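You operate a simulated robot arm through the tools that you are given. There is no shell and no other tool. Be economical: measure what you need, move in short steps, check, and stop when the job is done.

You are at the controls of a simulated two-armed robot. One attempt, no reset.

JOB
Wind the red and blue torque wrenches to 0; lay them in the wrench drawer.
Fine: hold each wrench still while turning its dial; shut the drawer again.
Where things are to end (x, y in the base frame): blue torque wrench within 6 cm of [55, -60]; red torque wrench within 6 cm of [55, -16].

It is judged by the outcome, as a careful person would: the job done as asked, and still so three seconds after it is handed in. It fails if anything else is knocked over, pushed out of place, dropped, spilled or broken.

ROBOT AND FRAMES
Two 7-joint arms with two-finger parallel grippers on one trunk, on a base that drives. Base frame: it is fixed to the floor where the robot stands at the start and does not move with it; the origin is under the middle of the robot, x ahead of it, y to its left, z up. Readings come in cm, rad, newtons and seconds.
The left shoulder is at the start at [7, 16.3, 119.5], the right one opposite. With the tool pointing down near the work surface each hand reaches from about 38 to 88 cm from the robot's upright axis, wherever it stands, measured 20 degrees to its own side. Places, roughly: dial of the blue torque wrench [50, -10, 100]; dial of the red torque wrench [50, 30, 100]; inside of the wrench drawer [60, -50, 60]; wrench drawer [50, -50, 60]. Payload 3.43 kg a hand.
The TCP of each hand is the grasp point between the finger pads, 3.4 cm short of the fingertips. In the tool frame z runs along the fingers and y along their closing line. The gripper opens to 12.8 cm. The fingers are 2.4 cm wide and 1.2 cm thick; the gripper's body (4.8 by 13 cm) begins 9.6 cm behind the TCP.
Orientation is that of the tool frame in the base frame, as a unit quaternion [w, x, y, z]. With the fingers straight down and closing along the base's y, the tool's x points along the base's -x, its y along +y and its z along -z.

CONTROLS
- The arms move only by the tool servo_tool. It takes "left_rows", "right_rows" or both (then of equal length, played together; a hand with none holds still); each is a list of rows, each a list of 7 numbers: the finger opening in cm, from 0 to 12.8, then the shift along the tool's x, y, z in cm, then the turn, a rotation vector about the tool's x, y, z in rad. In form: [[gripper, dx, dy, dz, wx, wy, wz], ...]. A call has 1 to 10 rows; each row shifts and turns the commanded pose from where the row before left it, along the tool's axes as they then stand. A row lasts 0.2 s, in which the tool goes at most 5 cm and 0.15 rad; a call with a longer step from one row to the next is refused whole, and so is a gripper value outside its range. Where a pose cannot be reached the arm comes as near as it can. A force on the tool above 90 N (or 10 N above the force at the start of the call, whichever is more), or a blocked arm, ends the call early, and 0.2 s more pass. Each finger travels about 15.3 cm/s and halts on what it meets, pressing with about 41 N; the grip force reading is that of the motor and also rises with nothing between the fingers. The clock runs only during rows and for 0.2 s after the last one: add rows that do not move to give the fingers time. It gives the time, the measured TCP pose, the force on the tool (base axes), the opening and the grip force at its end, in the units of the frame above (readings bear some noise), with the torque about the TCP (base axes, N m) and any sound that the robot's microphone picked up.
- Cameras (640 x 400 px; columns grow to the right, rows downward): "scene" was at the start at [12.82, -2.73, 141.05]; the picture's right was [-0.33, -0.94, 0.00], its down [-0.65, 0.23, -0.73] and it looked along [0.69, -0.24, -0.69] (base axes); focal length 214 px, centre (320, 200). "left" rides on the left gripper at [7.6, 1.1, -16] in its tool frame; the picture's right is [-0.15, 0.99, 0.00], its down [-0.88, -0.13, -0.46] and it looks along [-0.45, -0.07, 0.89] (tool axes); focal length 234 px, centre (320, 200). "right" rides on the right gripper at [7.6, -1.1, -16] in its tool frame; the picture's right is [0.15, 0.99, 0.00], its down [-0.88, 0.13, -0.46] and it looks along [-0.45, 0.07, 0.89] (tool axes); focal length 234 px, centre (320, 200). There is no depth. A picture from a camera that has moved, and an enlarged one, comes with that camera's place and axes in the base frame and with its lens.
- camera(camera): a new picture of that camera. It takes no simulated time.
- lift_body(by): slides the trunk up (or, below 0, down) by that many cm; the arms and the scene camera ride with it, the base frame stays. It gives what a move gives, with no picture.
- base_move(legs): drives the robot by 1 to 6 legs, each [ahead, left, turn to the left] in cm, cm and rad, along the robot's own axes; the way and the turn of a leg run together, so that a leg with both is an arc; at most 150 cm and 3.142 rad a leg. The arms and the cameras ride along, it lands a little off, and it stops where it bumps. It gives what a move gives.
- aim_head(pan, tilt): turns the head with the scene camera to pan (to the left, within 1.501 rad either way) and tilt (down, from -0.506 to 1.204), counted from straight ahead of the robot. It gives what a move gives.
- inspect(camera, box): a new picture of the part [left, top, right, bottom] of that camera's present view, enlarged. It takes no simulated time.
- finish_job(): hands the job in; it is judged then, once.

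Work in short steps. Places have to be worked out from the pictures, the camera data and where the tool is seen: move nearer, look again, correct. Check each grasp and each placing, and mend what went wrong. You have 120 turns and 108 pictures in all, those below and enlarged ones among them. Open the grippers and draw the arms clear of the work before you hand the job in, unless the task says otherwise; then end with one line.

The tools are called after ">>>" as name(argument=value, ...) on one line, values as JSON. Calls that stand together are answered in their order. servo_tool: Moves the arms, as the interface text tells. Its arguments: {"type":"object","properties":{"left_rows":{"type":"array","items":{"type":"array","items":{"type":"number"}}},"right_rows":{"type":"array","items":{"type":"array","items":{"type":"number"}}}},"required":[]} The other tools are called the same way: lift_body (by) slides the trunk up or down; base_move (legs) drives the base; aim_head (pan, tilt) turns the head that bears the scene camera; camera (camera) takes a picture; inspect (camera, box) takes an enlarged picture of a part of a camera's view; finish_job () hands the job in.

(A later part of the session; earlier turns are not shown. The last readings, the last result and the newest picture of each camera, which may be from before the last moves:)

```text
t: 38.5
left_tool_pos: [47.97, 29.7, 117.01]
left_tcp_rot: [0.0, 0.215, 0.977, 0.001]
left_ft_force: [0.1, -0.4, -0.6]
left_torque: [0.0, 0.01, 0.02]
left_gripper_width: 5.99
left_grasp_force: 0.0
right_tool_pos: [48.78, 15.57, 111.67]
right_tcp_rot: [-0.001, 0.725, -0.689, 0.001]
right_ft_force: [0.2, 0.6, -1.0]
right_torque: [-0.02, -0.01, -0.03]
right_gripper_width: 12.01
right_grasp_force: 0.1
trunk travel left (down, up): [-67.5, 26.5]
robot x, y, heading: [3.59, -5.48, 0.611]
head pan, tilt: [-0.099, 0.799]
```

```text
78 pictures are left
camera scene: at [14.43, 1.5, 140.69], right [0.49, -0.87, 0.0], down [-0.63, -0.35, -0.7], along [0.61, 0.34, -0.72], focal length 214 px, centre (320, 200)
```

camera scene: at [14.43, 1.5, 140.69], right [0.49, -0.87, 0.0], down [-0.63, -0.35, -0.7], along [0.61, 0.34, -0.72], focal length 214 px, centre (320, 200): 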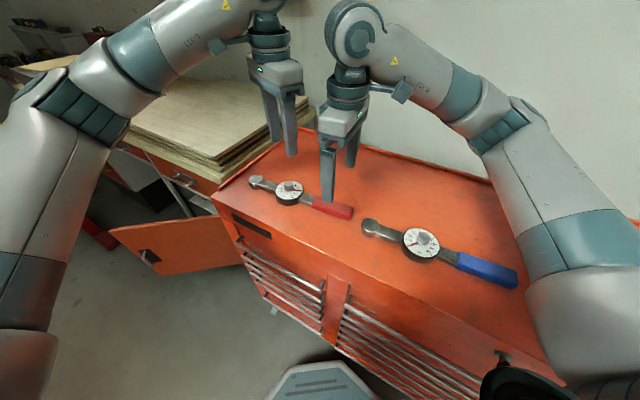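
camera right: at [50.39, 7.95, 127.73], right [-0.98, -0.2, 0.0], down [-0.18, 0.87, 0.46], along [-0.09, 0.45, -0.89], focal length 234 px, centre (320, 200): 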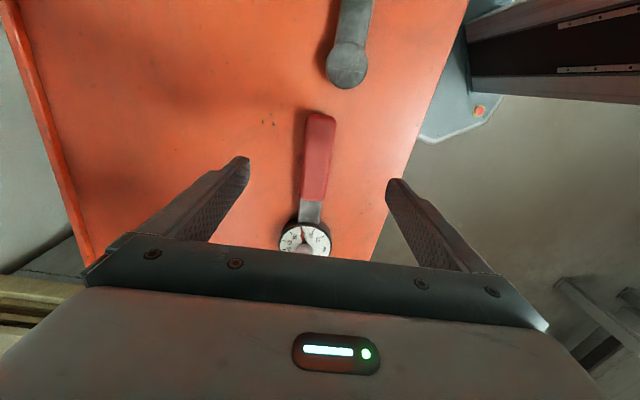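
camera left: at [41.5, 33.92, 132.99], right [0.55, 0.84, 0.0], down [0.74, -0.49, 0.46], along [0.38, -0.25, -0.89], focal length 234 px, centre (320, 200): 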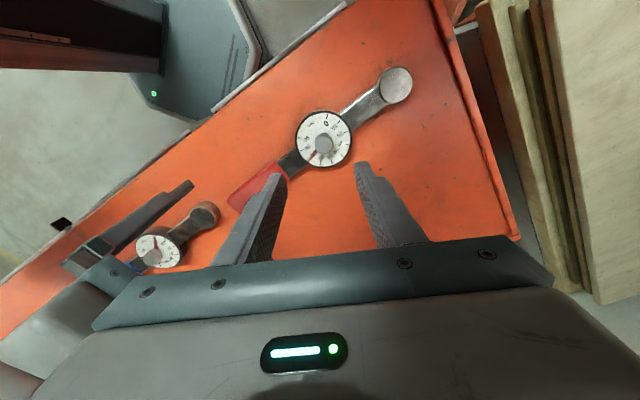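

Red handle lies at x≈49, y 11.7–22, nicely under the right hand. I lower and grip it.

>>> servo_tool(right_rows=[[10, 0, -0.25, 3.4, 0, 0, 0], [8, 0, 0, 3.4, 0, 0, 0], [8, 0, 0, 3.1, 0, 0, 0], [5, 0, 0, 0, 0, 0, 0], [2, 0, 0, 0, 0, 0, 0], [1, 0, 0, 0, 0, 0, 0]], left_rows=[[6, 0, 0, 2, 0, 0, 0], [6, 0, 0, 2, 0, 0, 0], [6, 0, 0, 2, 0, 0, 0], [6, 0, 0, 0, 0, 0, 0], [6, 0, 0, 0, 0, 0, 0], [6, 0, 0, 0, 0, 0, 0]])

>>> camera(camera="left")

>>> camera(camera="right")

```text
t: 39.9
left_tool_pos: [47.82, 29.54, 111.0]
left_tcp_rot: [0.001, 0.216, 0.976, 0.0]
left_ft_force: [0.4, 0.0, -0.9]
left_torque: [0.01, -0.01, 0.0]
left_gripper_width: 5.97
left_grasp_force: 0.1
right_tool_pos: [48.94, 15.7, 101.8]
right_tcp_rot: [0.0, 0.725, -0.688, 0.0]
right_ft_force: [-1.2, -0.7, 0.6]
right_torque: [0.47, 0.13, 0.59]
right_gripper_width: 3.68
right_grasp_force: 41.2
trunk travel left (down, up): [-67.5, 26.5]
robot x, y, heading: [3.49, -5.1, 0.609]
head pan, tilt: [-0.099, 0.799]
```

```text
77 pictures are left
camera left: at [41.53, 33.89, 127.0], right [0.55, 0.84, 0.0], down [0.74, -0.49, 0.46], along [0.38, -0.25, -0.89], focal length 234 px, centre (320, 200)
```

left: 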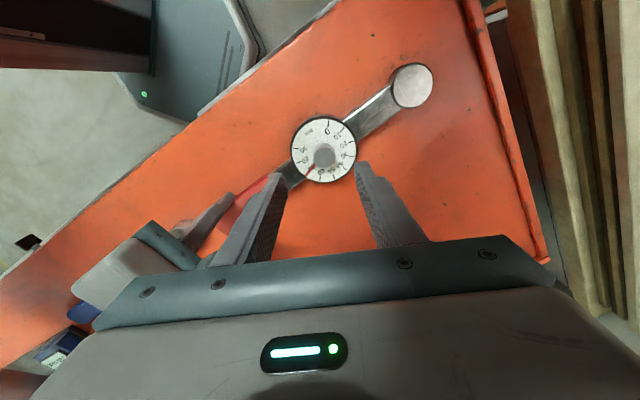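

```text
76 pictures are left
camera right: at [50.53, 8.12, 117.77], right [-0.98, -0.2, 0.0], down [-0.18, 0.87, 0.46], along [-0.09, 0.45, -0.89], focal length 234 px, centre (320, 200)
```

right: 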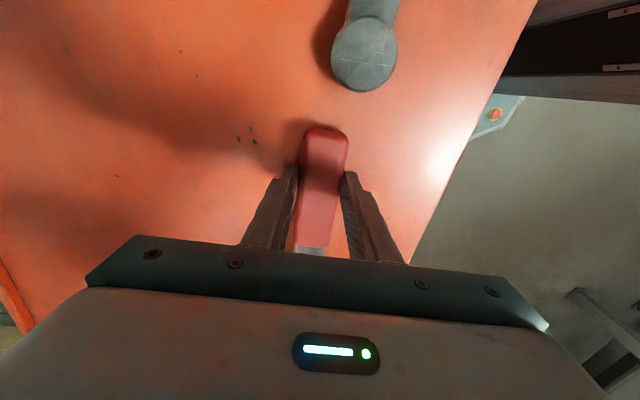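

Knob is 0.5 cm off towards tool +y; I correct, descend, grip, and turn 1.35 rad.

>>> servo_tool(left_rows=[[6, 0.2, 0.5, 0, 0, 0, 0], [6, 0, 0, 2.5, 0, 0, 0], [5, 0, 0, 2.5, 0, 0, 0], [5, 0, 0, 1.0, 0, 0, 0]])

>>> inspect(camera="left", box=[220, 90, 420, 215])

```text
t: 40.9
left_tool_pos: [47.99, 30.15, 104.91]
left_tcp_rot: [0.001, 0.216, 0.976, -0.001]
left_ft_force: [0.6, -0.2, 0.2]
left_torque: [-0.01, -0.02, 0.02]
left_gripper_width: 5.02
left_grasp_force: 0.0
right_tool_pos: [49.01, 15.78, 101.84]
right_tcp_rot: [-0.001, 0.725, -0.688, 0.001]
right_ft_force: [-1.5, 0.2, -0.1]
right_torque: [-0.09, 0.04, 0.38]
right_gripper_width: 3.66
right_grasp_force: 41.1
trunk travel left (down, up): [-67.5, 26.5]
robot x, y, heading: [3.57, -5.01, 0.612]
head pan, tilt: [-0.099, 0.799]
```

```text
3.20 times, centred on (320, 152) of left
camera zoom: at [41.54, 34.48, 120.99], right [0.55, 0.84, 0.0], down [0.74, -0.49, 0.46], along [0.38, -0.25, -0.89], focal length 749 px, centre (320, 352)
```

zoom: 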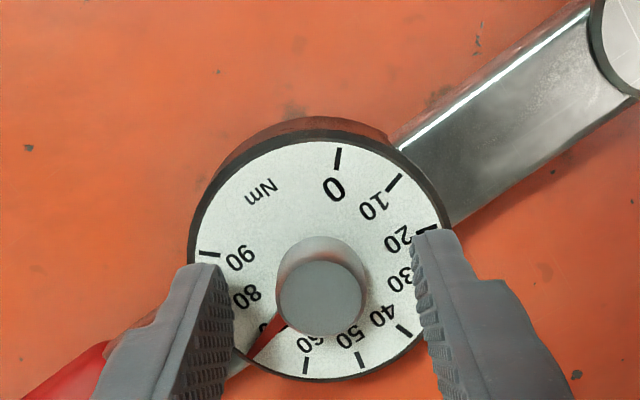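

Well centred. Grip, turn, wind back; twice.

>>> servo_tool(left_rows=[[5, 0, 0, 0.4, 0, 0, 0], [3, 0, 0, 0, 0, 0, 0], [1.5, 0, 0, 0, 0, 0, 0], [1.5, 0, 0, 0, 0, 0, 0]])

>>> servo_tool(left_rows=[[1.5, 0, 0, 0, 0, 0, -0.15], [1.5, 0, 0, 0, 0, 0, -0.15], [1.5, 0, 0, 0, 0, 0, -0.15], [1.5, 0, 0, 0, 0, 0, -0.15], [1.5, 0, 0, 0, 0, 0, -0.15], [1.5, 0, 0, 0, 0, 0, -0.15], [1.5, 0, 0, 0, 0, 0, -0.15], [1.5, 0, 0, 0, 0, 0, -0.15], [1.5, 0, 0, 0, 0, 0, -0.15]])

>>> servo_tool(left_rows=[[5, 0, 0, 0, 0, 0, 0], [5, 0, 0, 0, 0, 0, 0.15], [5, 0, 0, 0, 0, 0, 0.15], [5, 0, 0, 0, 0, 0, 0.15], [5, 0, 0, 0, 0, 0, 0.15], [5, 0, 0, 0, 0, 0, 0.15], [5, 0, 0, 0, 0, 0, 0.15], [5, 0, 0, 0, 0, 0, 0.15], [5, 0, 0, 0, 0, 0, 0.15], [5, 0, 0, 0, 0, 0, 0.15]])

>>> inspect(camera="left", box=[220, 90, 420, 215])

```text
t: 41.9
left_tool_pos: [48.08, 30.16, 104.66]
left_tcp_rot: [0.0, 0.217, 0.976, 0.0]
left_ft_force: [-0.6, -2.4, 0.8]
left_torque: [-0.09, 0.0, 0.02]
left_gripper_width: 2.33
left_grasp_force: 41.2
right_tool_pos: [49.07, 15.86, 101.76]
right_tcp_rot: [-0.001, 0.726, -0.688, 0.0]
right_ft_force: [0.2, 1.2, 0.0]
right_torque: [-0.35, 0.07, 0.2]
right_gripper_width: 3.67
right_grasp_force: 41.2
trunk travel left (down, up): [-67.5, 26.5]
robot x, y, heading: [3.5, -5.02, 0.606]
head pan, tilt: [-0.099, 0.799]
```

```text
t: 43.9
left_tool_pos: [48.25, 30.01, 104.67]
left_tcp_rot: [0.001, -0.441, 0.897, -0.002]
left_ft_force: [6.2, -27.3, 2.1]
left_torque: [-0.91, -0.29, -0.09]
left_gripper_width: 2.3
left_grasp_force: 41.3
right_tool_pos: [49.05, 15.89, 101.94]
right_tcp_rot: [-0.001, 0.726, -0.688, -0.001]
right_ft_force: [-4.8, 28.5, 0.2]
right_torque: [0.07, 0.03, 0.31]
right_gripper_width: 3.68
right_grasp_force: 40.0
trunk travel left (down, up): [-67.5, 26.5]
robot x, y, heading: [2.85, -5.24, 0.608]
head pan, tilt: [-0.099, 0.799]
```

```text
t: 46.1
left_tool_pos: [48.06, 30.28, 104.49]
left_tcp_rot: [0.001, 0.217, 0.976, 0.0]
left_ft_force: [-0.3, -0.3, -0.4]
left_torque: [0.0, 0.02, 0.03]
left_gripper_width: 5.03
left_grasp_force: 0.1
right_tool_pos: [49.05, 15.74, 101.89]
right_tcp_rot: [0.0, 0.725, -0.688, 0.001]
right_ft_force: [0.4, -1.6, -0.2]
right_torque: [-0.57, 0.0, 0.04]
right_gripper_width: 3.68
right_grasp_force: 40.6
trunk travel left (down, up): [-67.5, 26.5]
robot x, y, heading: [3.33, -5.32, 0.606]
head pan, tilt: [-0.099, 0.799]
```

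```text
3.20 times, centred on (320, 152) of left
camera zoom: at [41.62, 34.48, 120.55], right [0.55, 0.83, 0.0], down [0.74, -0.49, 0.46], along [0.38, -0.25, -0.89], focal length 749 px, centre (320, 352)
```

zoom: 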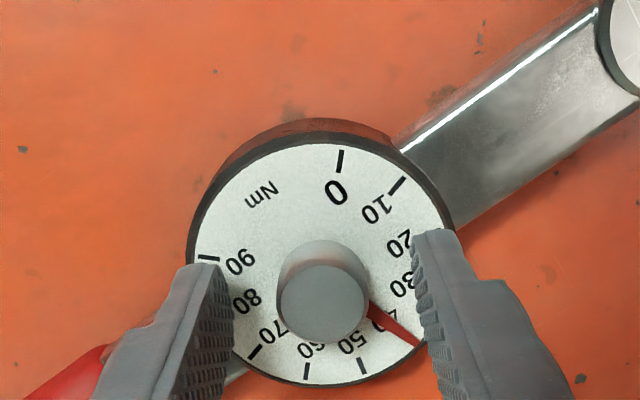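

Needle around 40. Second full turn, then about 0.75 rad; I check after the second.

>>> servo_tool(left_rows=[[3, 0, 0, 0, 0, 0, 0], [1.5, 0, 0, 0, 0, 0, 0], [1.5, 0, 0, 0, 0, 0, 0]])

>>> servo_tool(left_rows=[[1.5, 0, 0, 0, 0, 0, -0.15], [1.5, 0, 0, 0, 0, 0, -0.15], [1.5, 0, 0, 0, 0, 0, -0.15], [1.5, 0, 0, 0, 0, 0, -0.15], [1.5, 0, 0, 0, 0, 0, -0.15], [1.5, 0, 0, 0, 0, 0, -0.15], [1.5, 0, 0, 0, 0, 0, -0.15], [1.5, 0, 0, 0, 0, 0, -0.15], [1.5, 0, 0, 0, 0, 0, -0.15]])

>>> servo_tool(left_rows=[[5, 0, 0, 0, 0, 0, 0], [5, 0, 0, 0, 0, 0, 0.15], [5, 0, 0, 0, 0, 0, 0.15], [5, 0, 0, 0, 0, 0, 0.15], [5, 0, 0, 0, 0, 0, 0.15], [5, 0, 0, 0, 0, 0, 0.15], [5, 0, 0, 0, 0, 0, 0.15], [5, 0, 0, 0, 0, 0, 0.15], [5, 0, 0, 0, 0, 0, 0.15], [5, 0, 0, 0, 0, 0, 0.15]])

>>> inspect(camera="left", box=[220, 90, 420, 215])

```text
t: 46.9
left_tool_pos: [47.95, 30.19, 104.62]
left_tcp_rot: [0.001, 0.216, 0.976, 0.0]
left_ft_force: [1.3, 2.5, 0.2]
left_torque: [0.04, -0.1, 0.01]
left_gripper_width: 2.32
left_grasp_force: 41.5
right_tool_pos: [49.04, 15.73, 101.81]
right_tcp_rot: [-0.001, 0.725, -0.688, 0.001]
right_ft_force: [-1.2, -2.5, 0.2]
right_torque: [-0.05, 0.04, 0.18]
right_gripper_width: 3.66
right_grasp_force: 40.8
trunk travel left (down, up): [-67.5, 26.5]
robot x, y, heading: [3.07, -5.54, 0.607]
head pan, tilt: [-0.099, 0.799]
```

```text
t: 48.9
left_tool_pos: [47.98, 30.13, 104.53]
left_tcp_rot: [0.0, -0.441, 0.897, -0.003]
left_ft_force: [9.5, -28.2, -0.7]
left_torque: [-0.73, -0.4, -0.06]
left_gripper_width: 2.34
left_grasp_force: 40.9
right_tool_pos: [48.93, 15.99, 101.84]
right_tcp_rot: [-0.001, 0.725, -0.689, -0.002]
right_ft_force: [-8.6, 27.4, 0.4]
right_torque: [0.04, 0.18, 0.87]
right_gripper_width: 3.7
right_grasp_force: 40.6
trunk travel left (down, up): [-67.5, 26.5]
robot x, y, heading: [2.95, -5.17, 0.608]
head pan, tilt: [-0.099, 0.799]
```

```text
t: 51.1
left_tool_pos: [48.14, 30.15, 104.57]
left_tcp_rot: [0.0, 0.217, 0.976, 0.0]
left_ft_force: [0.7, -0.5, 0.6]
left_torque: [-0.03, 0.03, -0.01]
left_gripper_width: 4.99
left_grasp_force: 0.1
right_tool_pos: [49.11, 15.7, 101.81]
right_tcp_rot: [-0.001, 0.726, -0.688, 0.001]
right_ft_force: [1.0, -2.7, -0.5]
right_torque: [-0.78, 0.03, 0.04]
right_gripper_width: 3.69
right_grasp_force: 41.1
trunk travel left (down, up): [-67.5, 26.5]
robot x, y, heading: [3.09, -5.14, 0.615]
head pan, tilt: [-0.099, 0.799]
```

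```text
3.20 times, centred on (320, 152) of left
camera zoom: at [41.63, 34.46, 120.58], right [0.55, 0.83, 0.0], down [0.74, -0.49, 0.46], along [0.38, -0.25, -0.89], focal length 749 px, centre (320, 352)
```

zoom: 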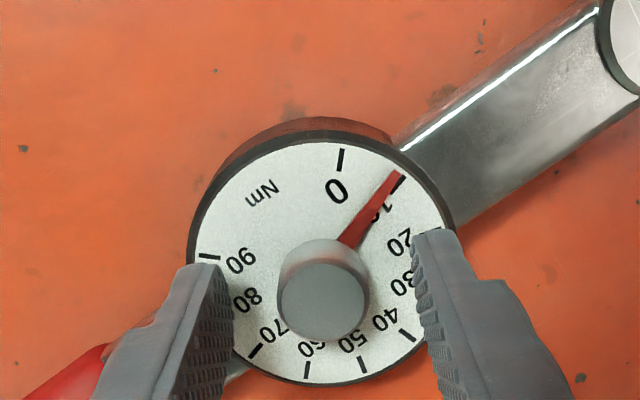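

Needle at about 9. Turn 0.46 rad more and check.

>>> servo_tool(left_rows=[[3, 0, 0, 0, 0, 0, 0], [1.5, 0, 0, 0, 0, 0, 0], [1.5, 0, 0, 0, 0, 0, 0], [1.5, 0, 0, 0, 0, 0, -0.15], [1.5, 0, 0, 0, 0, 0, -0.15], [1.5, 0, 0, 0, 0, 0, -0.15], [1.5, 0, 0, 0, 0, 0, -0.01], [1.5, 0, 0, 0, 0, 0, 0]])

>>> servo_tool(left_rows=[[5, 0, 0, 0, 0, 0, 0], [5, 0, 0, 0, 0, 0, 0], [5, 0, 0, 0, 0, 0, 0.15], [5, 0, 0, 0, 0, 0, 0.15], [5, 0, 0, 0, 0, 0, 0.15], [5, 0, 0, -2.4, 0, 0, 0]])

>>> inspect(camera="left", box=[270, 115, 370, 178])

>>> inspect(camera="scene", box=[250, 165, 330, 215])

```text
t: 52.9
left_tool_pos: [47.92, 30.11, 104.64]
left_tcp_rot: [0.001, -0.012, 1.0, -0.001]
left_ft_force: [4.2, -7.2, 0.7]
left_torque: [-0.24, -0.09, -0.24]
left_gripper_width: 2.35
left_grasp_force: 41.3
right_tool_pos: [49.1, 15.75, 101.81]
right_tcp_rot: [-0.001, 0.725, -0.689, -0.001]
right_ft_force: [-3.5, 5.9, 0.7]
right_torque: [-0.64, 0.0, 0.7]
right_gripper_width: 3.66
right_grasp_force: 41.2
trunk travel left (down, up): [-67.5, 26.5]
robot x, y, heading: [3.11, -5.46, 0.608]
head pan, tilt: [-0.099, 0.799]
```

```text
t: 54.3
left_tool_pos: [47.9, 30.18, 106.9]
left_tcp_rot: [0.001, 0.213, 0.977, 0.0]
left_ft_force: [0.1, -0.6, 0.5]
left_torque: [0.01, 0.05, 0.01]
left_gripper_width: 5.0
left_grasp_force: 0.2
right_tool_pos: [49.09, 15.68, 101.86]
right_tcp_rot: [0.0, 0.725, -0.689, 0.001]
right_ft_force: [0.0, -1.9, -0.8]
right_torque: [0.55, -0.04, -0.21]
right_gripper_width: 3.69
right_grasp_force: 41.2
trunk travel left (down, up): [-67.5, 26.5]
robot x, y, heading: [3.19, -5.7, 0.61]
head pan, tilt: [-0.099, 0.799]
```

```text
6.35 times, centred on (320, 146) of left
camera zoom: at [41.45, 34.32, 122.93], right [0.54, 0.84, 0.0], down [0.75, -0.48, 0.46], along [0.38, -0.25, -0.89], focal length 1487 px, centre (320, 540)
```

zoom: 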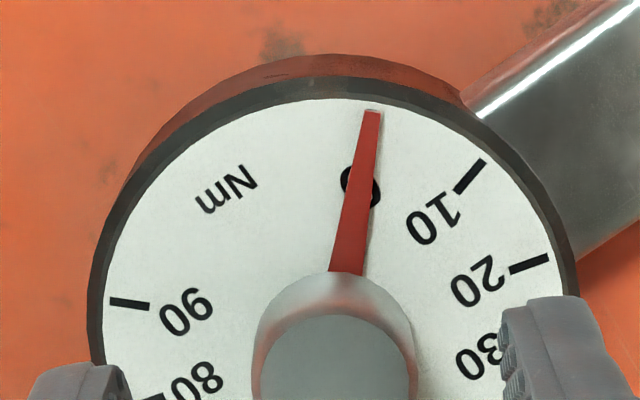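

```text
8.00 times, centred on (290, 190) of scene
camera zoom: at [14.46, 1.51, 140.68], right [0.49, -0.87, 0.0], down [-0.63, -0.35, -0.7], along [0.61, 0.34, -0.72], focal length 1716 px, centre (560, 280)
```

zoom: 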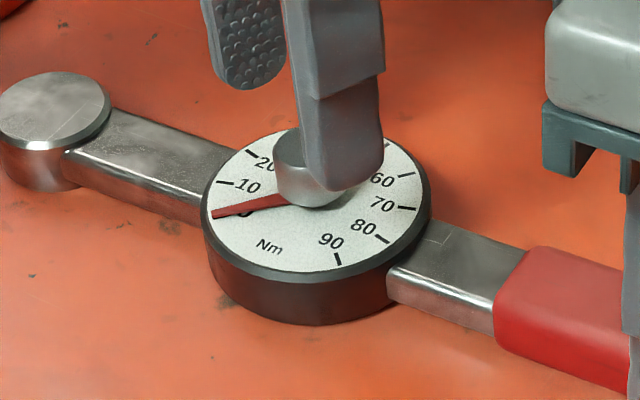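

Red also reads 0. I release, raise both hands, back off and turn square to the cabinet to study the drawers.

>>> servo_tool(right_rows=[[9, 0, 0, 0, 0, 0, 0], [12, 0, 0, -2, 0, 0, 0], [12, 0, 0, -4, 0, 0, 0], [12, 0, 0, -4, 0, 0, 0], [12, 0, 0, -4, 0, 0, 0]], left_rows=[[6, 0, 0, -2, 0, 0, 0], [6, 0, 0, -3, 0, 0, 0], [6, 0, 0, -3, 0, 0, 0], [6, 0, 0, -3, 0, 0, 0], [6, 0, 0, 0, 0, 0, 0]])

>>> base_move(legs=[[-29, 20, 0], [0, 0, -0.61]])

>>> aim_head(pan=-0.5, tilt=0.75)

>>> camera(camera="scene")

```text
t: 55.5
left_tool_pos: [47.74, 30.11, 117.85]
left_tcp_rot: [0.002, 0.211, 0.977, 0.001]
left_ft_force: [-0.5, -0.3, -0.5]
left_torque: [-0.02, -0.03, 0.0]
left_gripper_width: 6.01
left_grasp_force: 0.0
right_tool_pos: [49.0, 15.56, 115.96]
right_tcp_rot: [0.0, 0.725, -0.689, 0.001]
right_ft_force: [-0.1, -0.4, 0.1]
right_torque: [0.01, -0.04, 0.0]
right_gripper_width: 11.99
right_grasp_force: 0.1
trunk travel left (down, up): [-67.5, 26.5]
robot x, y, heading: [3.1, -5.45, 0.612]
head pan, tilt: [-0.099, 0.799]
```

```text
t: 59.4
left_tool_pos: [25.14, -1.55, 117.93]
left_tcp_rot: [0.001, 0.493, 0.87, 0.0]
left_ft_force: [-0.7, -0.2, 0.5]
left_torque: [0.0, -0.03, 0.02]
left_gripper_width: 5.98
left_grasp_force: 0.2
right_tool_pos: [17.85, -14.37, 115.9]
right_tcp_rot: [0.001, -0.486, 0.874, -0.001]
right_ft_force: [-0.1, 0.2, -0.1]
right_torque: [-0.02, 0.02, 0.0]
right_gripper_width: 12.02
right_grasp_force: 0.0
trunk travel left (down, up): [-67.5, 26.5]
robot x, y, heading: [-32.15, -5.21, 0.001]
head pan, tilt: [-0.099, 0.799]
```

```text
t: 60.3
left_tool_pos: [25.17, -1.43, 117.85]
left_tcp_rot: [0.001, 0.493, 0.87, 0.0]
left_ft_force: [0.0, -0.1, -0.4]
left_torque: [0.04, 0.0, -0.02]
left_gripper_width: 6.01
left_grasp_force: 0.0
right_tool_pos: [17.9, -14.37, 115.89]
right_tcp_rot: [0.001, -0.487, 0.874, -0.001]
right_ft_force: [-0.2, -0.3, 0.0]
right_torque: [-0.01, -0.03, 0.01]
right_gripper_width: 12.0
right_grasp_force: 0.1
trunk travel left (down, up): [-67.5, 26.5]
robot x, y, heading: [-31.65, -5.77, -0.0]
head pan, tilt: [-0.499, 0.75]
```

```text
70 pictures are left
camera scene: at [-19.44, -9.27, 141.08], right [-0.48, -0.88, 0.0], down [-0.6, 0.32, -0.73], along [0.64, -0.35, -0.68], focal length 214 px, centre (320, 200)
```

scene: 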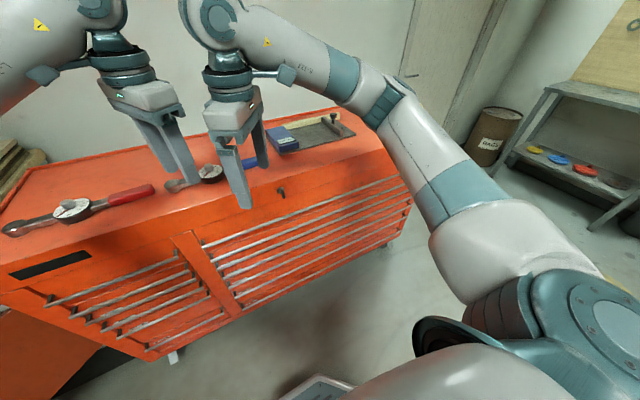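

The right bank holds a stack of wide drawers. I back off 20 cm more, move right, and lower the trunk for a frontal look at about z 60.

>>> base_move(legs=[[-20, 0, 0], [0, -28, 0]])

>>> lift_body(by=-40)

>>> aim_head(pan=-0.1, tilt=0.4)

>>> camera(camera="scene")

```text
t: 63.4
left_tool_pos: [5.25, -29.19, 117.9]
left_tcp_rot: [0.001, 0.496, 0.869, -0.001]
left_ft_force: [0.5, -0.1, 0.1]
left_torque: [0.01, -0.05, -0.05]
left_gripper_width: 5.99
left_grasp_force: 0.1
right_tool_pos: [-2.02, -41.98, 115.82]
right_tcp_rot: [0.0, -0.486, 0.874, -0.001]
right_ft_force: [0.3, 0.0, -0.5]
right_torque: [-0.02, -0.01, 0.0]
right_gripper_width: 12.03
right_grasp_force: 0.1
trunk travel left (down, up): [-67.5, 26.5]
robot x, y, heading: [-51.75, -32.9, -0.001]
head pan, tilt: [-0.499, 0.75]
```

```text
t: 67.2
left_tool_pos: [5.09, -29.22, 77.82]
left_tcp_rot: [0.001, 0.496, 0.869, -0.001]
left_ft_force: [-0.4, -0.2, 0.1]
left_torque: [0.01, -0.03, 0.01]
left_gripper_width: 6.01
left_grasp_force: 0.1
right_tool_pos: [-2.16, -41.91, 75.9]
right_tcp_rot: [0.0, -0.485, 0.875, 0.0]
right_ft_force: [0.7, 0.5, 0.0]
right_torque: [-0.02, 0.04, 0.01]
right_gripper_width: 12.01
right_grasp_force: 0.1
trunk travel left (down, up): [-27.5, 66.5]
robot x, y, heading: [-51.47, -32.52, 0.001]
head pan, tilt: [-0.499, 0.75]
```

```text
t: 68.1
left_tool_pos: [5.13, -29.15, 77.93]
left_tcp_rot: [0.001, 0.495, 0.869, -0.001]
left_ft_force: [0.5, 0.0, 0.2]
left_torque: [-0.05, -0.03, 0.03]
left_gripper_width: 5.97
left_grasp_force: 0.1
right_tool_pos: [-2.19, -41.94, 75.79]
right_tcp_rot: [0.0, -0.485, 0.875, -0.001]
right_ft_force: [0.5, -0.8, -0.2]
right_torque: [-0.03, 0.02, 0.01]
right_gripper_width: 12.0
right_grasp_force: 0.1
trunk travel left (down, up): [-27.5, 66.5]
robot x, y, heading: [-51.77, -32.83, -0.007]
head pan, tilt: [-0.099, 0.4]
```

```text
69 pictures are left
camera scene: at [-37.46, -33.68, 104.19], right [-0.1, -0.99, 0.0], down [-0.39, 0.04, -0.92], along [0.92, -0.09, -0.39], focal length 214 px, centre (320, 200)
```

scene: 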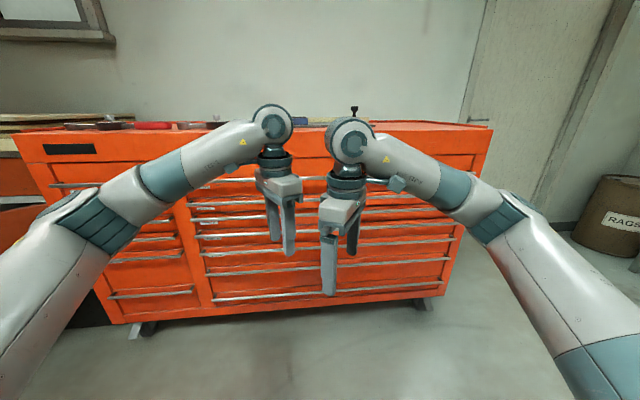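

I zoom on the drawers to look for labels and handle positions.

>>> inspect(camera="scene", box=[180, 120, 340, 320])

>>> inspect(camera="scene", box=[330, 115, 500, 320])

```text
2.00 times, centred on (260, 220) of scene
camera zoom: at [-37.46, -33.68, 104.19], right [-0.1, -0.99, 0.0], down [-0.39, 0.04, -0.92], along [0.92, -0.09, -0.39], focal length 429 px, centre (440, 160)
```

zoom: 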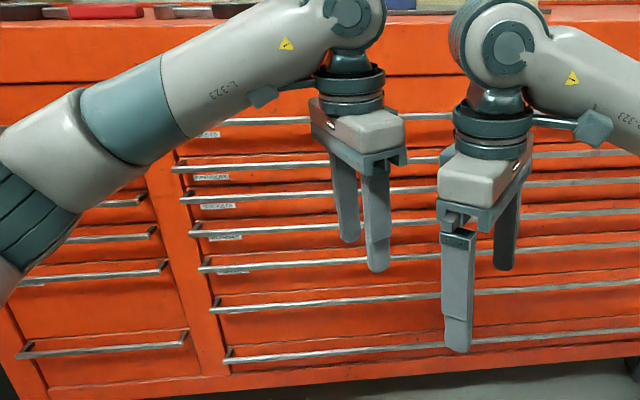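

```text
1.95 times, centred on (415, 218) of scene
camera zoom: at [-37.46, -33.68, 104.19], right [-0.1, -0.99, 0.0], down [-0.39, 0.04, -0.92], along [0.92, -0.09, -0.39], focal length 418 px, centre (135, 166)
```

zoom: 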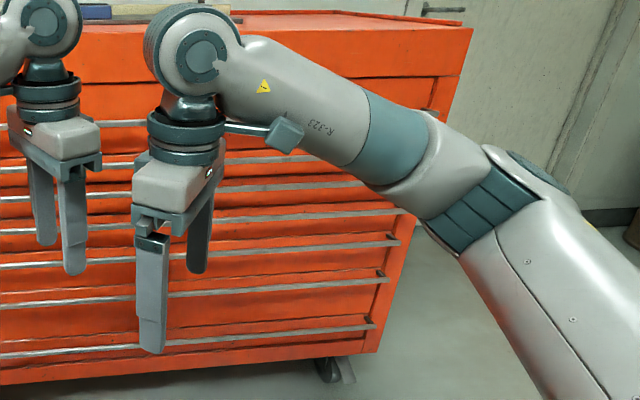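

There are labels on the drawers. I zoom further on them.

>>> inspect(camera="scene", box=[215, 180, 255, 205])

>>> inspect(camera="scene", box=[220, 205, 272, 262])

```text
16.00 times, centred on (235, 192) of scene
camera zoom: at [-37.46, -33.68, 104.19], right [-0.1, -0.99, 0.0], down [-0.39, 0.04, -0.92], along [0.92, -0.09, -0.39], focal length 3432 px, centre (1680, 320)
```

zoom: 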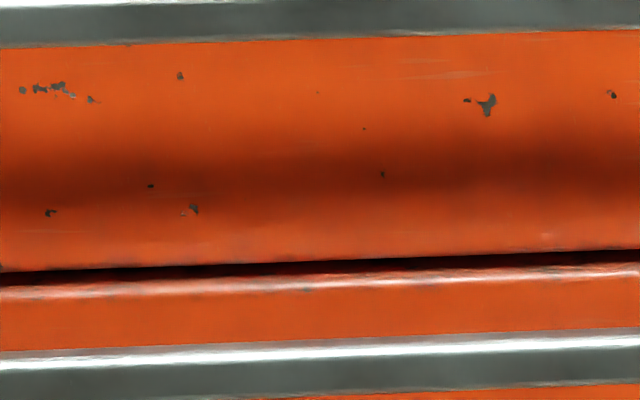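

```text
7.02 times, centred on (246, 234) of scene
camera zoom: at [-37.46, -33.68, 104.19], right [-0.1, -0.99, 0.0], down [-0.39, 0.04, -0.92], along [0.92, -0.09, -0.39], focal length 1505 px, centre (839, -35)
```

zoom: 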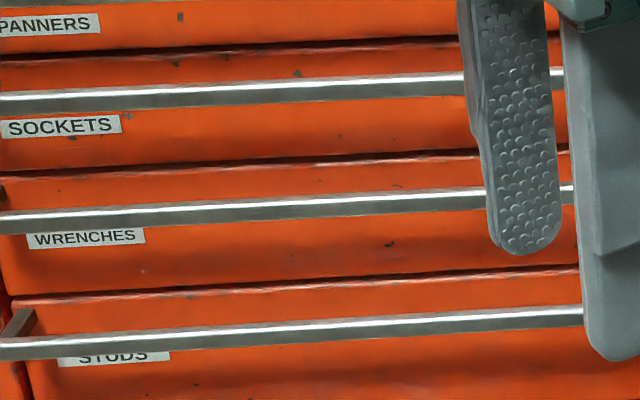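

The fourth handle down, labelled WRENCHES, is ours: bar at about x 33, z 62, spanning y ≈ +4 to -97. I move the left hand aside and bring the right hand forward before pitching it horizontal to grip the bar.

>>> servo_tool(right_rows=[[12, -1.4, -4.1, 0, 0, 0, 0], [8, -1.4, -4.1, 0, 0, 0, 0], [5, -1.4, -4.1, 0, 0, 0, 0], [5, -1.4, -4.1, 0, 0, 0, 0], [5, 0, 0, 0, 0, 0, 0]], left_rows=[[6, 3.44, 2.04, -2, 0, 0, 0], [6, 3.44, 2.04, -2, 0, 0, 0], [6, 3.44, 2.04, -2, 0, 0, 0], [6, 3.44, 2.04, -2, 0, 0, 0], [6, 3.44, 2.04, -2, 0, 0, 0]])

>>> servo_tool(right_rows=[[5, 0, 0, 0, 0.1387, -0.0396, -0.0396], [5, 0, 0, 0, 0.1387, -0.0396, -0.0396], [5, 0, 0, 0, 0.1387, -0.0396, -0.0396], [5, 0, 0, 0, 0.1387, -0.0396, -0.0396], [5, 0, 0, 0, 0.1387, -0.0396, -0.0396], [5, 0, 0, 0, 0.1387, -0.0396, -0.0396], [5, 0, 0, 0, 0.1387, -0.0396, -0.0396], [5, 0, 0, 0, 0.1387, -0.0396, -0.0396], [5, 0, 0, 0, 0.1387, -0.0396, -0.0396], [5, 0, 0, 0, 0.1387, -0.0396, -0.0396]])

>>> camera(camera="scene")

```text
t: 69.3
left_tool_pos: [2.07, -11.17, 86.8]
left_tcp_rot: [0.001, 0.494, 0.869, 0.0]
left_ft_force: [-0.5, 0.8, 0.5]
left_torque: [0.01, -0.04, 0.0]
left_gripper_width: 5.98
left_grasp_force: 0.0
left hand out of reach, approached as far as the arm can: row 4, 5
right_tool_pos: [10.47, -44.95, 75.87]
right_tcp_rot: [0.0, -0.484, 0.875, -0.001]
right_ft_force: [-0.8, 0.0, -0.6]
right_torque: [-0.02, -0.02, 0.03]
right_gripper_width: 5.01
right_grasp_force: 0.0
right hand out of reach, approached as far as the arm can: row 4
trunk travel left (down, up): [-27.5, 66.5]
robot x, y, heading: [-51.59, -32.68, -0.006]
head pan, tilt: [-0.099, 0.4]
```

```text
t: 71.5
left_tool_pos: [2.22, -11.2, 86.72]
left_tcp_rot: [0.002, 0.494, 0.869, -0.001]
left_ft_force: [0.1, 0.7, 0.1]
left_torque: [-0.02, -0.09, -0.03]
left_gripper_width: 6.02
left_grasp_force: 0.1
right_tool_pos: [10.37, -44.84, 76.0]
right_tcp_rot: [0.464, -0.511, 0.552, -0.467]
right_ft_force: [-1.3, 0.3, 1.1]
right_torque: [0.01, 0.02, -0.01]
right_gripper_width: 4.98
right_grasp_force: 0.0
trunk travel left (down, up): [-27.5, 66.5]
robot x, y, heading: [-51.8, -32.95, 0.0]
head pan, tilt: [-0.099, 0.4]
```

```text
64 pictures are left
camera scene: at [-37.5, -33.61, 104.2], right [-0.1, -0.99, 0.0], down [-0.39, 0.04, -0.92], along [0.92, -0.09, -0.39], focal length 214 px, centre (320, 200)
```

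scene: 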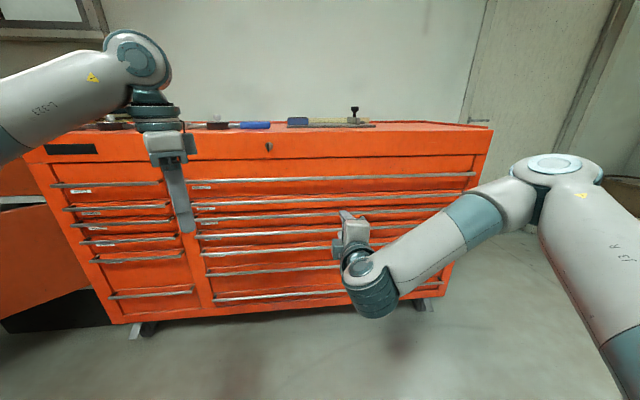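

The hand is now horizontal. I finish the turn, lower to z≈62.5, and look with the right hand's camera.

>>> servo_tool(right_rows=[[5, 0, 0, 0, 0.1387, -0.0396, -0.0396], [5, 0, 4.5, 0, 0, 0, 0], [5, 0, 4.5, 0, 0, 0, 0], [5, 0, 4.4, 0, 0, 0, 0]])

>>> camera(camera="right")

>>> inspect(camera="scene", box=[180, 150, 420, 300])

```text
t: 72.5
left_tool_pos: [2.35, -11.32, 86.78]
left_tcp_rot: [0.003, 0.494, 0.87, -0.001]
left_ft_force: [-0.8, 0.7, -0.7]
left_torque: [0.02, -0.01, -0.03]
left_gripper_width: 5.99
left_grasp_force: 0.0
right_tool_pos: [8.56, -39.85, 65.05]
right_tcp_rot: [0.497, -0.498, 0.503, -0.502]
right_ft_force: [-0.1, -0.7, 0.8]
right_torque: [0.0, 0.0, 0.04]
right_gripper_width: 4.98
right_grasp_force: 0.0
right hand out of reach, approached as far as the arm can: row 2, 3, 4
trunk travel left (down, up): [-27.5, 66.5]
robot x, y, heading: [-51.32, -32.96, -0.001]
head pan, tilt: [-0.099, 0.4]
```

```text
63 pictures are left
camera right: at [-7.47, -47.34, 66.15], right [0.0, -0.15, -0.99], down [-0.45, 0.89, -0.13], along [0.9, 0.44, -0.07], focal length 234 px, centre (320, 200)
```

right: 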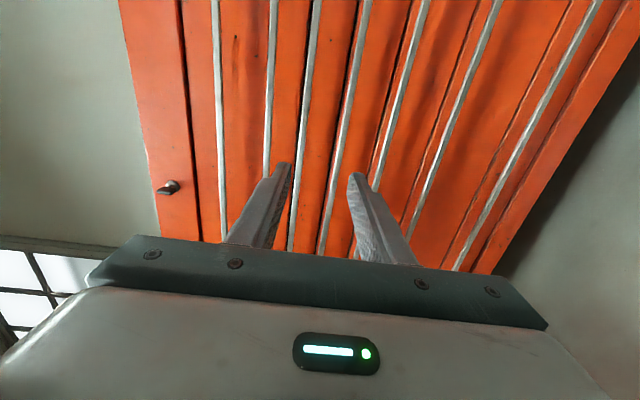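

```text
2.67 times, centred on (300, 225) of scene
camera zoom: at [-37.41, -33.67, 104.19], right [-0.1, -0.99, 0.0], down [-0.39, 0.04, -0.92], along [0.92, -0.09, -0.39], focal length 572 px, centre (373, 133)
```

zoom: 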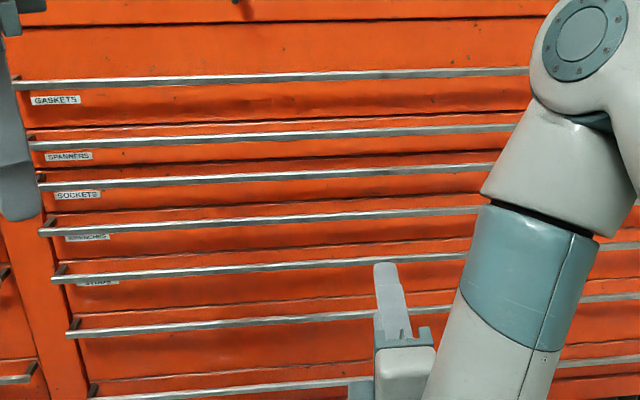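

The WRENCHES bar is at about x 34, z 61. The hand is too tucked in, so I lower the trunk 8 cm and then extend forward and outward.

>>> lift_body(by=-8)

>>> servo_tool(right_rows=[[4.5, 1.7, -1.3, 3.5, 0, 0, 0], [4.5, 1.7, -1.3, 3.5, 0, 0, 0], [4.5, 1.7, -1.4, 3, 0, 0, 0]])

>>> camera(camera="right")

```text
t: 73.7
left_tool_pos: [2.17, -11.34, 78.75]
left_tcp_rot: [0.002, 0.494, 0.869, 0.0]
left_ft_force: [-0.5, -0.3, 0.4]
left_torque: [0.0, -0.01, -0.01]
left_gripper_width: 6.0
left_grasp_force: 0.1
right_tool_pos: [8.41, -39.83, 57.07]
right_tcp_rot: [0.498, -0.498, 0.503, -0.502]
right_ft_force: [1.0, -0.1, -0.4]
right_torque: [0.04, 0.0, -0.03]
right_gripper_width: 5.01
right_grasp_force: 0.1
trunk travel left (down, up): [-19.5, 74.5]
robot x, y, heading: [-51.83, -32.91, -0.0]
head pan, tilt: [-0.099, 0.4]
```

```text
t: 74.5
left_tool_pos: [2.1, -11.23, 78.72]
left_tcp_rot: [0.002, 0.494, 0.869, -0.001]
left_ft_force: [-0.8, -0.2, 0.5]
left_torque: [-0.05, 0.03, 0.01]
left_gripper_width: 5.98
left_grasp_force: 0.0
right_tool_pos: [17.04, -40.8, 63.29]
right_tcp_rot: [0.493, -0.497, 0.507, -0.503]
right_ft_force: [-0.8, -0.5, -0.9]
right_torque: [-0.01, 0.04, 0.02]
right_gripper_width: 4.51
right_grasp_force: 0.1
right hand out of reach, approached as far as the arm can: row 1, 2, 3
trunk travel left (down, up): [-19.5, 74.5]
robot x, y, heading: [-51.83, -32.69, -0.001]
head pan, tilt: [-0.099, 0.4]
```

```text
61 pictures are left
camera right: at [0.99, -48.17, 64.63], right [-0.01, -0.15, -0.99], down [-0.44, 0.89, -0.13], along [0.9, 0.43, -0.07], focal length 234 px, centre (320, 200)
```

right: 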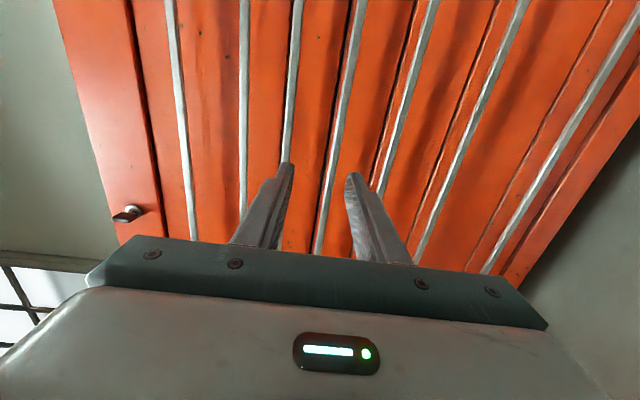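

Good enough: the WRENCHES bar is between the fingers. I lower the trunk 2 cm and drive the base forward 10 cm, then check.

>>> lift_body(by=-2)

>>> base_move(legs=[[10, 0, 0]])

>>> camera(camera="right")

>>> inspect(camera="scene", box=[180, 150, 420, 300])

```text
t: 75.2
left_tool_pos: [2.14, -11.24, 76.79]
left_tcp_rot: [0.002, 0.494, 0.869, 0.0]
left_ft_force: [0.8, 0.5, 0.0]
left_torque: [0.01, 0.0, -0.01]
left_gripper_width: 6.02
left_grasp_force: 0.1
right_tool_pos: [17.09, -40.81, 61.31]
right_tcp_rot: [0.493, -0.498, 0.507, -0.503]
right_ft_force: [0.6, 1.3, -0.1]
right_torque: [-0.01, 0.04, -0.02]
right_gripper_width: 4.51
right_grasp_force: 0.1
trunk travel left (down, up): [-17.5, 76.5]
robot x, y, heading: [-51.83, -32.78, -0.005]
head pan, tilt: [-0.099, 0.4]
```

```text
t: 76.3
left_tool_pos: [12.27, -11.31, 76.67]
left_tcp_rot: [0.001, 0.494, 0.87, -0.001]
left_ft_force: [-0.7, 0.0, 0.2]
left_torque: [-0.06, 0.04, 0.04]
left_gripper_width: 5.98
left_grasp_force: 0.0
right_tool_pos: [26.98, -40.75, 61.3]
right_tcp_rot: [0.493, -0.498, 0.507, -0.502]
right_ft_force: [0.6, -0.1, -0.3]
right_torque: [0.01, 0.01, 0.0]
right_gripper_width: 4.5
right_grasp_force: 0.1
trunk travel left (down, up): [-17.5, 76.5]
robot x, y, heading: [-41.63, -32.78, -0.003]
head pan, tilt: [-0.099, 0.4]
```

```text
60 pictures are left
camera right: at [11.01, -48.16, 62.56], right [-0.01, -0.15, -0.99], down [-0.44, 0.89, -0.13], along [0.9, 0.43, -0.07], focal length 234 px, centre (320, 200)
```

right: 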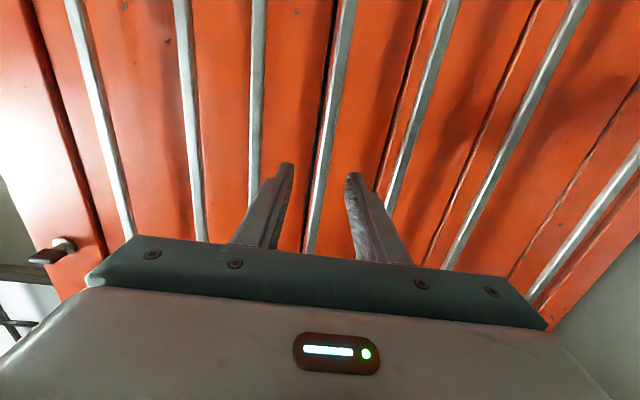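

```text
2.67 times, centred on (300, 225) of scene
camera zoom: at [-27.39, -33.68, 94.18], right [-0.1, -0.99, 0.0], down [-0.39, 0.04, -0.92], along [0.92, -0.09, -0.39], focal length 572 px, centre (373, 133)
```

zoom: 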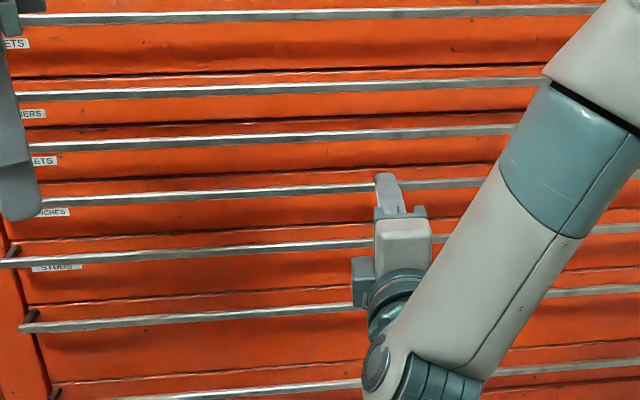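

The fourth bar is centred between the fingers. I drive 4 cm further and check contact.

>>> base_move(legs=[[4, 0, 0]])

>>> inspect(camera="right", box=[220, 100, 420, 225])

```text
t: 77.2
left_tool_pos: [16.28, -11.18, 76.68]
left_tcp_rot: [0.001, 0.494, 0.869, 0.0]
left_ft_force: [-0.4, 1.6, -0.4]
left_torque: [0.0, 0.03, -0.01]
left_gripper_width: 5.99
left_grasp_force: 0.1
right_tool_pos: [31.04, -40.84, 61.31]
right_tcp_rot: [0.494, -0.497, 0.507, -0.502]
right_ft_force: [-0.3, 0.4, 0.1]
right_torque: [0.01, 0.0, 0.01]
right_gripper_width: 4.5
right_grasp_force: 0.0
trunk travel left (down, up): [-17.5, 76.5]
robot x, y, heading: [-37.43, -32.68, -0.003]
head pan, tilt: [-0.099, 0.4]
```

```text
3.20 times, centred on (320, 162) of right
camera zoom: at [15.0, -48.19, 62.56], right [-0.01, -0.15, -0.99], down [-0.44, 0.89, -0.13], along [0.9, 0.43, -0.07], focal length 749 px, centre (320, 320)
```

zoom: 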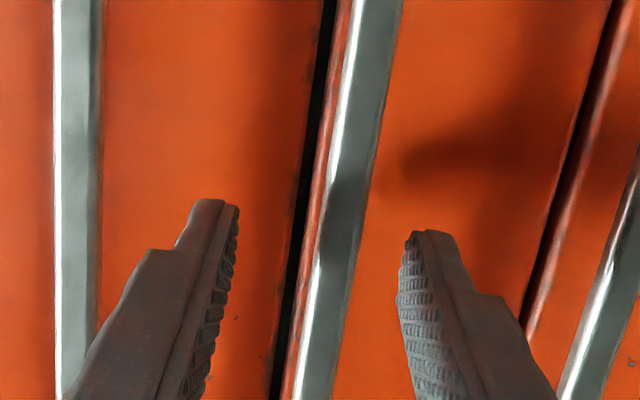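

Clear so far; 1.2 cm more and close on the bar.

>>> base_move(legs=[[1.3, 0, 0]])

>>> servo_tool(right_rows=[[3, 0, 0, 0, 0, 0, 0], [1, 0, 0, 0, 0, 0, 0], [0.3, 0, 0, 0, 0, 0, 0], [0.3, 0, 0, 0, 0, 0, 0]])

>>> inspect(camera="right", box=[220, 100, 420, 225])

```text
t: 78.0
left_tool_pos: [17.58, -11.33, 76.59]
left_tcp_rot: [0.001, 0.494, 0.869, -0.001]
left_ft_force: [0.5, 0.2, 0.1]
left_torque: [-0.03, 0.0, 0.01]
left_gripper_width: 5.99
left_grasp_force: 0.0
right_tool_pos: [32.27, -40.88, 61.37]
right_tcp_rot: [0.492, -0.497, 0.508, -0.503]
right_ft_force: [0.7, 0.0, -0.6]
right_torque: [0.0, 0.0, -0.01]
right_gripper_width: 4.53
right_grasp_force: 0.1
trunk travel left (down, up): [-17.5, 76.5]
robot x, y, heading: [-36.53, -32.66, -0.003]
head pan, tilt: [-0.099, 0.4]
```

```text
t: 79.0
left_tool_pos: [17.68, -11.24, 76.59]
left_tcp_rot: [0.0, 0.494, 0.87, -0.001]
left_ft_force: [0.5, -1.0, 1.1]
left_torque: [-0.01, 0.01, 0.01]
left_gripper_width: 5.99
left_grasp_force: 0.0
right_tool_pos: [32.3, -40.9, 60.99]
right_tcp_rot: [0.491, -0.499, 0.508, -0.501]
right_ft_force: [-6.6, 0.3, -22.1]
right_torque: [0.3, 0.39, -0.03]
right_gripper_width: 1.57
right_grasp_force: 10.7
trunk travel left (down, up): [-17.5, 76.5]
robot x, y, heading: [-36.63, -33.16, -0.0]
head pan, tilt: [-0.099, 0.4]
```

```text
3.20 times, centred on (320, 162) of right
camera zoom: at [16.27, -48.23, 62.39], right [-0.02, -0.15, -0.99], down [-0.44, 0.89, -0.12], along [0.9, 0.43, -0.08], focal length 749 px, centre (320, 320)
```

zoom: 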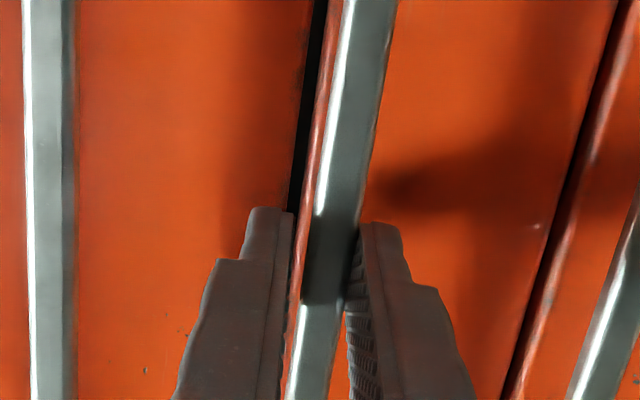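

The lower finger presses the bar more than the upper one. I shift down 0.4 cm to centre and let the grip settle.

>>> servo_tool(right_rows=[[0.3, 0, 0.2, 0, 0, 0, 0], [0.3, 0, 0.2, 0, 0, 0, 0], [0.3, 0, 0, 0, 0, 0, 0]])

>>> inspect(camera="right", box=[220, 100, 420, 225])

```text
t: 79.8
left_tool_pos: [17.66, -11.42, 76.68]
left_tcp_rot: [0.0, 0.494, 0.869, 0.0]
left_ft_force: [-0.4, -0.1, -0.5]
left_torque: [-0.01, -0.02, 0.01]
left_gripper_width: 6.0
left_grasp_force: 0.1
right_tool_pos: [32.26, -40.84, 60.96]
right_tcp_rot: [0.492, -0.497, 0.508, -0.503]
right_ft_force: [-8.2, -1.4, -17.9]
right_torque: [0.21, 0.26, -0.13]
right_gripper_width: 1.25
right_grasp_force: 8.3
trunk travel left (down, up): [-17.5, 76.5]
robot x, y, heading: [-36.62, -32.68, -0.001]
head pan, tilt: [-0.099, 0.4]
```

```text
3.20 times, centred on (320, 162) of right
camera zoom: at [16.29, -48.16, 62.16], right [-0.01, -0.15, -0.99], down [-0.44, 0.89, -0.13], along [0.9, 0.43, -0.08], focal length 749 px, centre (320, 320)
```

zoom: 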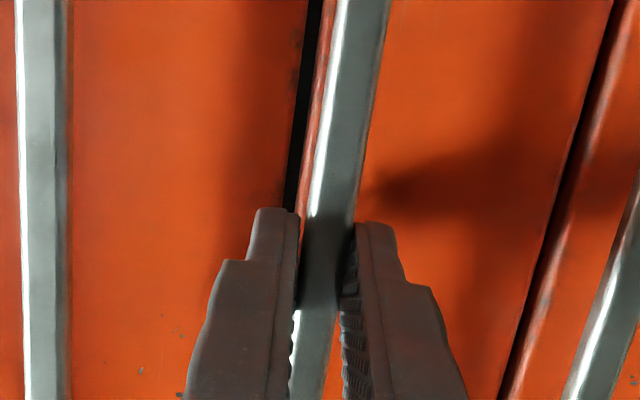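

Still a bit high; another 0.3 cm down.

>>> servo_tool(right_rows=[[0.3, 0, 0.3, 0, 0, 0, 0], [0, 0, 0, 0, 0, 0, 0], [0, 0, 0, 0, 0, 0, 0]])

```text
t: 80.5
left_tool_pos: [17.53, -11.29, 76.7]
left_tcp_rot: [0.001, 0.494, 0.869, -0.001]
left_ft_force: [-0.7, 0.7, 0.3]
left_torque: [0.0, -0.02, 0.02]
left_gripper_width: 5.98
left_grasp_force: 0.0
right_tool_pos: [32.33, -40.87, 60.79]
right_tcp_rot: [0.492, -0.494, 0.508, -0.505]
right_ft_force: [2.0, -5.2, 1.3]
right_torque: [-0.38, -0.19, 0.26]
right_gripper_width: 1.16
right_grasp_force: 44.6
trunk travel left (down, up): [-17.5, 76.5]
robot x, y, heading: [-36.12, -32.77, -0.002]
head pan, tilt: [-0.099, 0.4]
```

The bar is gripped (1.16 cm, 44 N). I pull the drawer open by backing the base 10 cm and check.

>>> base_move(legs=[[-10, 0, 0]])

>>> camera(camera="scene")

```text
t: 81.7
left_tool_pos: [7.35, -11.34, 76.74]
left_tcp_rot: [0.002, 0.494, 0.869, 0.0]
left_ft_force: [0.1, -0.1, 0.6]
left_torque: [0.0, 0.01, 0.0]
left_gripper_width: 6.02
left_grasp_force: 0.1
right_tool_pos: [22.26, -40.82, 60.87]
right_tcp_rot: [0.491, -0.495, 0.509, -0.504]
right_ft_force: [-1.4, -8.2, 11.3]
right_torque: [-0.89, -0.56, -0.12]
right_gripper_width: 1.16
right_grasp_force: 44.9
trunk travel left (down, up): [-17.5, 76.5]
robot x, y, heading: [-46.69, -33.46, 0.0]
head pan, tilt: [-0.099, 0.4]
```

```text
55 pictures are left
camera scene: at [-32.38, -33.72, 94.22], right [-0.1, -0.99, 0.0], down [-0.39, 0.04, -0.92], along [0.92, -0.09, -0.39], focal length 214 px, centre (320, 200)
```

scene: 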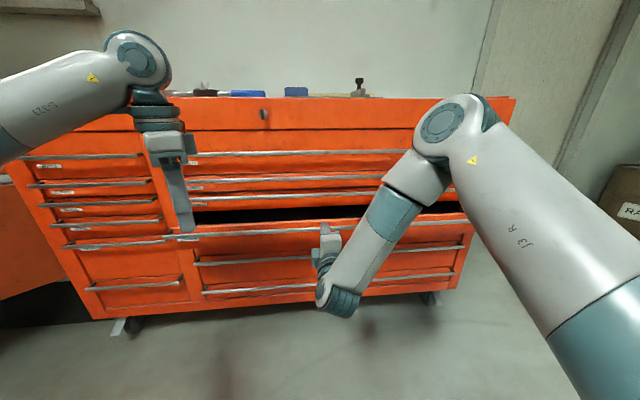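

The WRENCHES drawer is sliding out. I back another 24 cm.

>>> base_move(legs=[[-24, 0, 0]])

>>> camera(camera="scene")

```text
t: 83.5
left_tool_pos: [-16.4, -11.22, 76.81]
left_tcp_rot: [0.002, 0.495, 0.869, 0.0]
left_ft_force: [0.1, -0.5, 0.3]
left_torque: [-0.03, 0.03, -0.01]
left_gripper_width: 6.0
left_grasp_force: 0.0
right_tool_pos: [-1.57, -40.82, 60.8]
right_tcp_rot: [0.492, -0.495, 0.508, -0.504]
right_ft_force: [-1.0, -5.6, 9.1]
right_torque: [0.08, -0.24, 0.33]
right_gripper_width: 1.18
right_grasp_force: 44.5
trunk travel left (down, up): [-17.5, 76.5]
robot x, y, heading: [-69.86, -32.58, -0.008]
head pan, tilt: [-0.099, 0.4]
```

```text
54 pictures are left
camera scene: at [-56.08, -33.66, 94.21], right [-0.1, -0.99, 0.0], down [-0.39, 0.04, -0.92], along [0.92, -0.09, -0.39], focal length 214 px, centre (320, 200)
```

scene: 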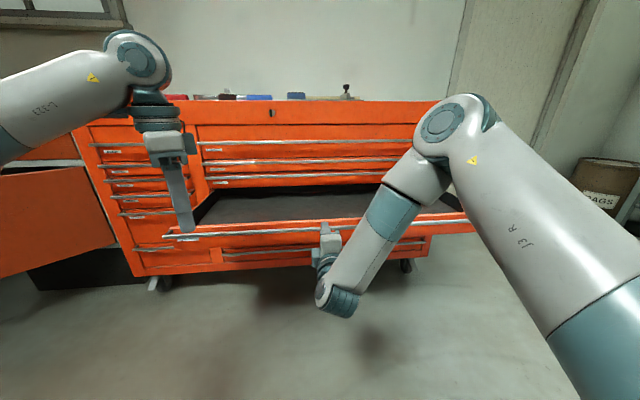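

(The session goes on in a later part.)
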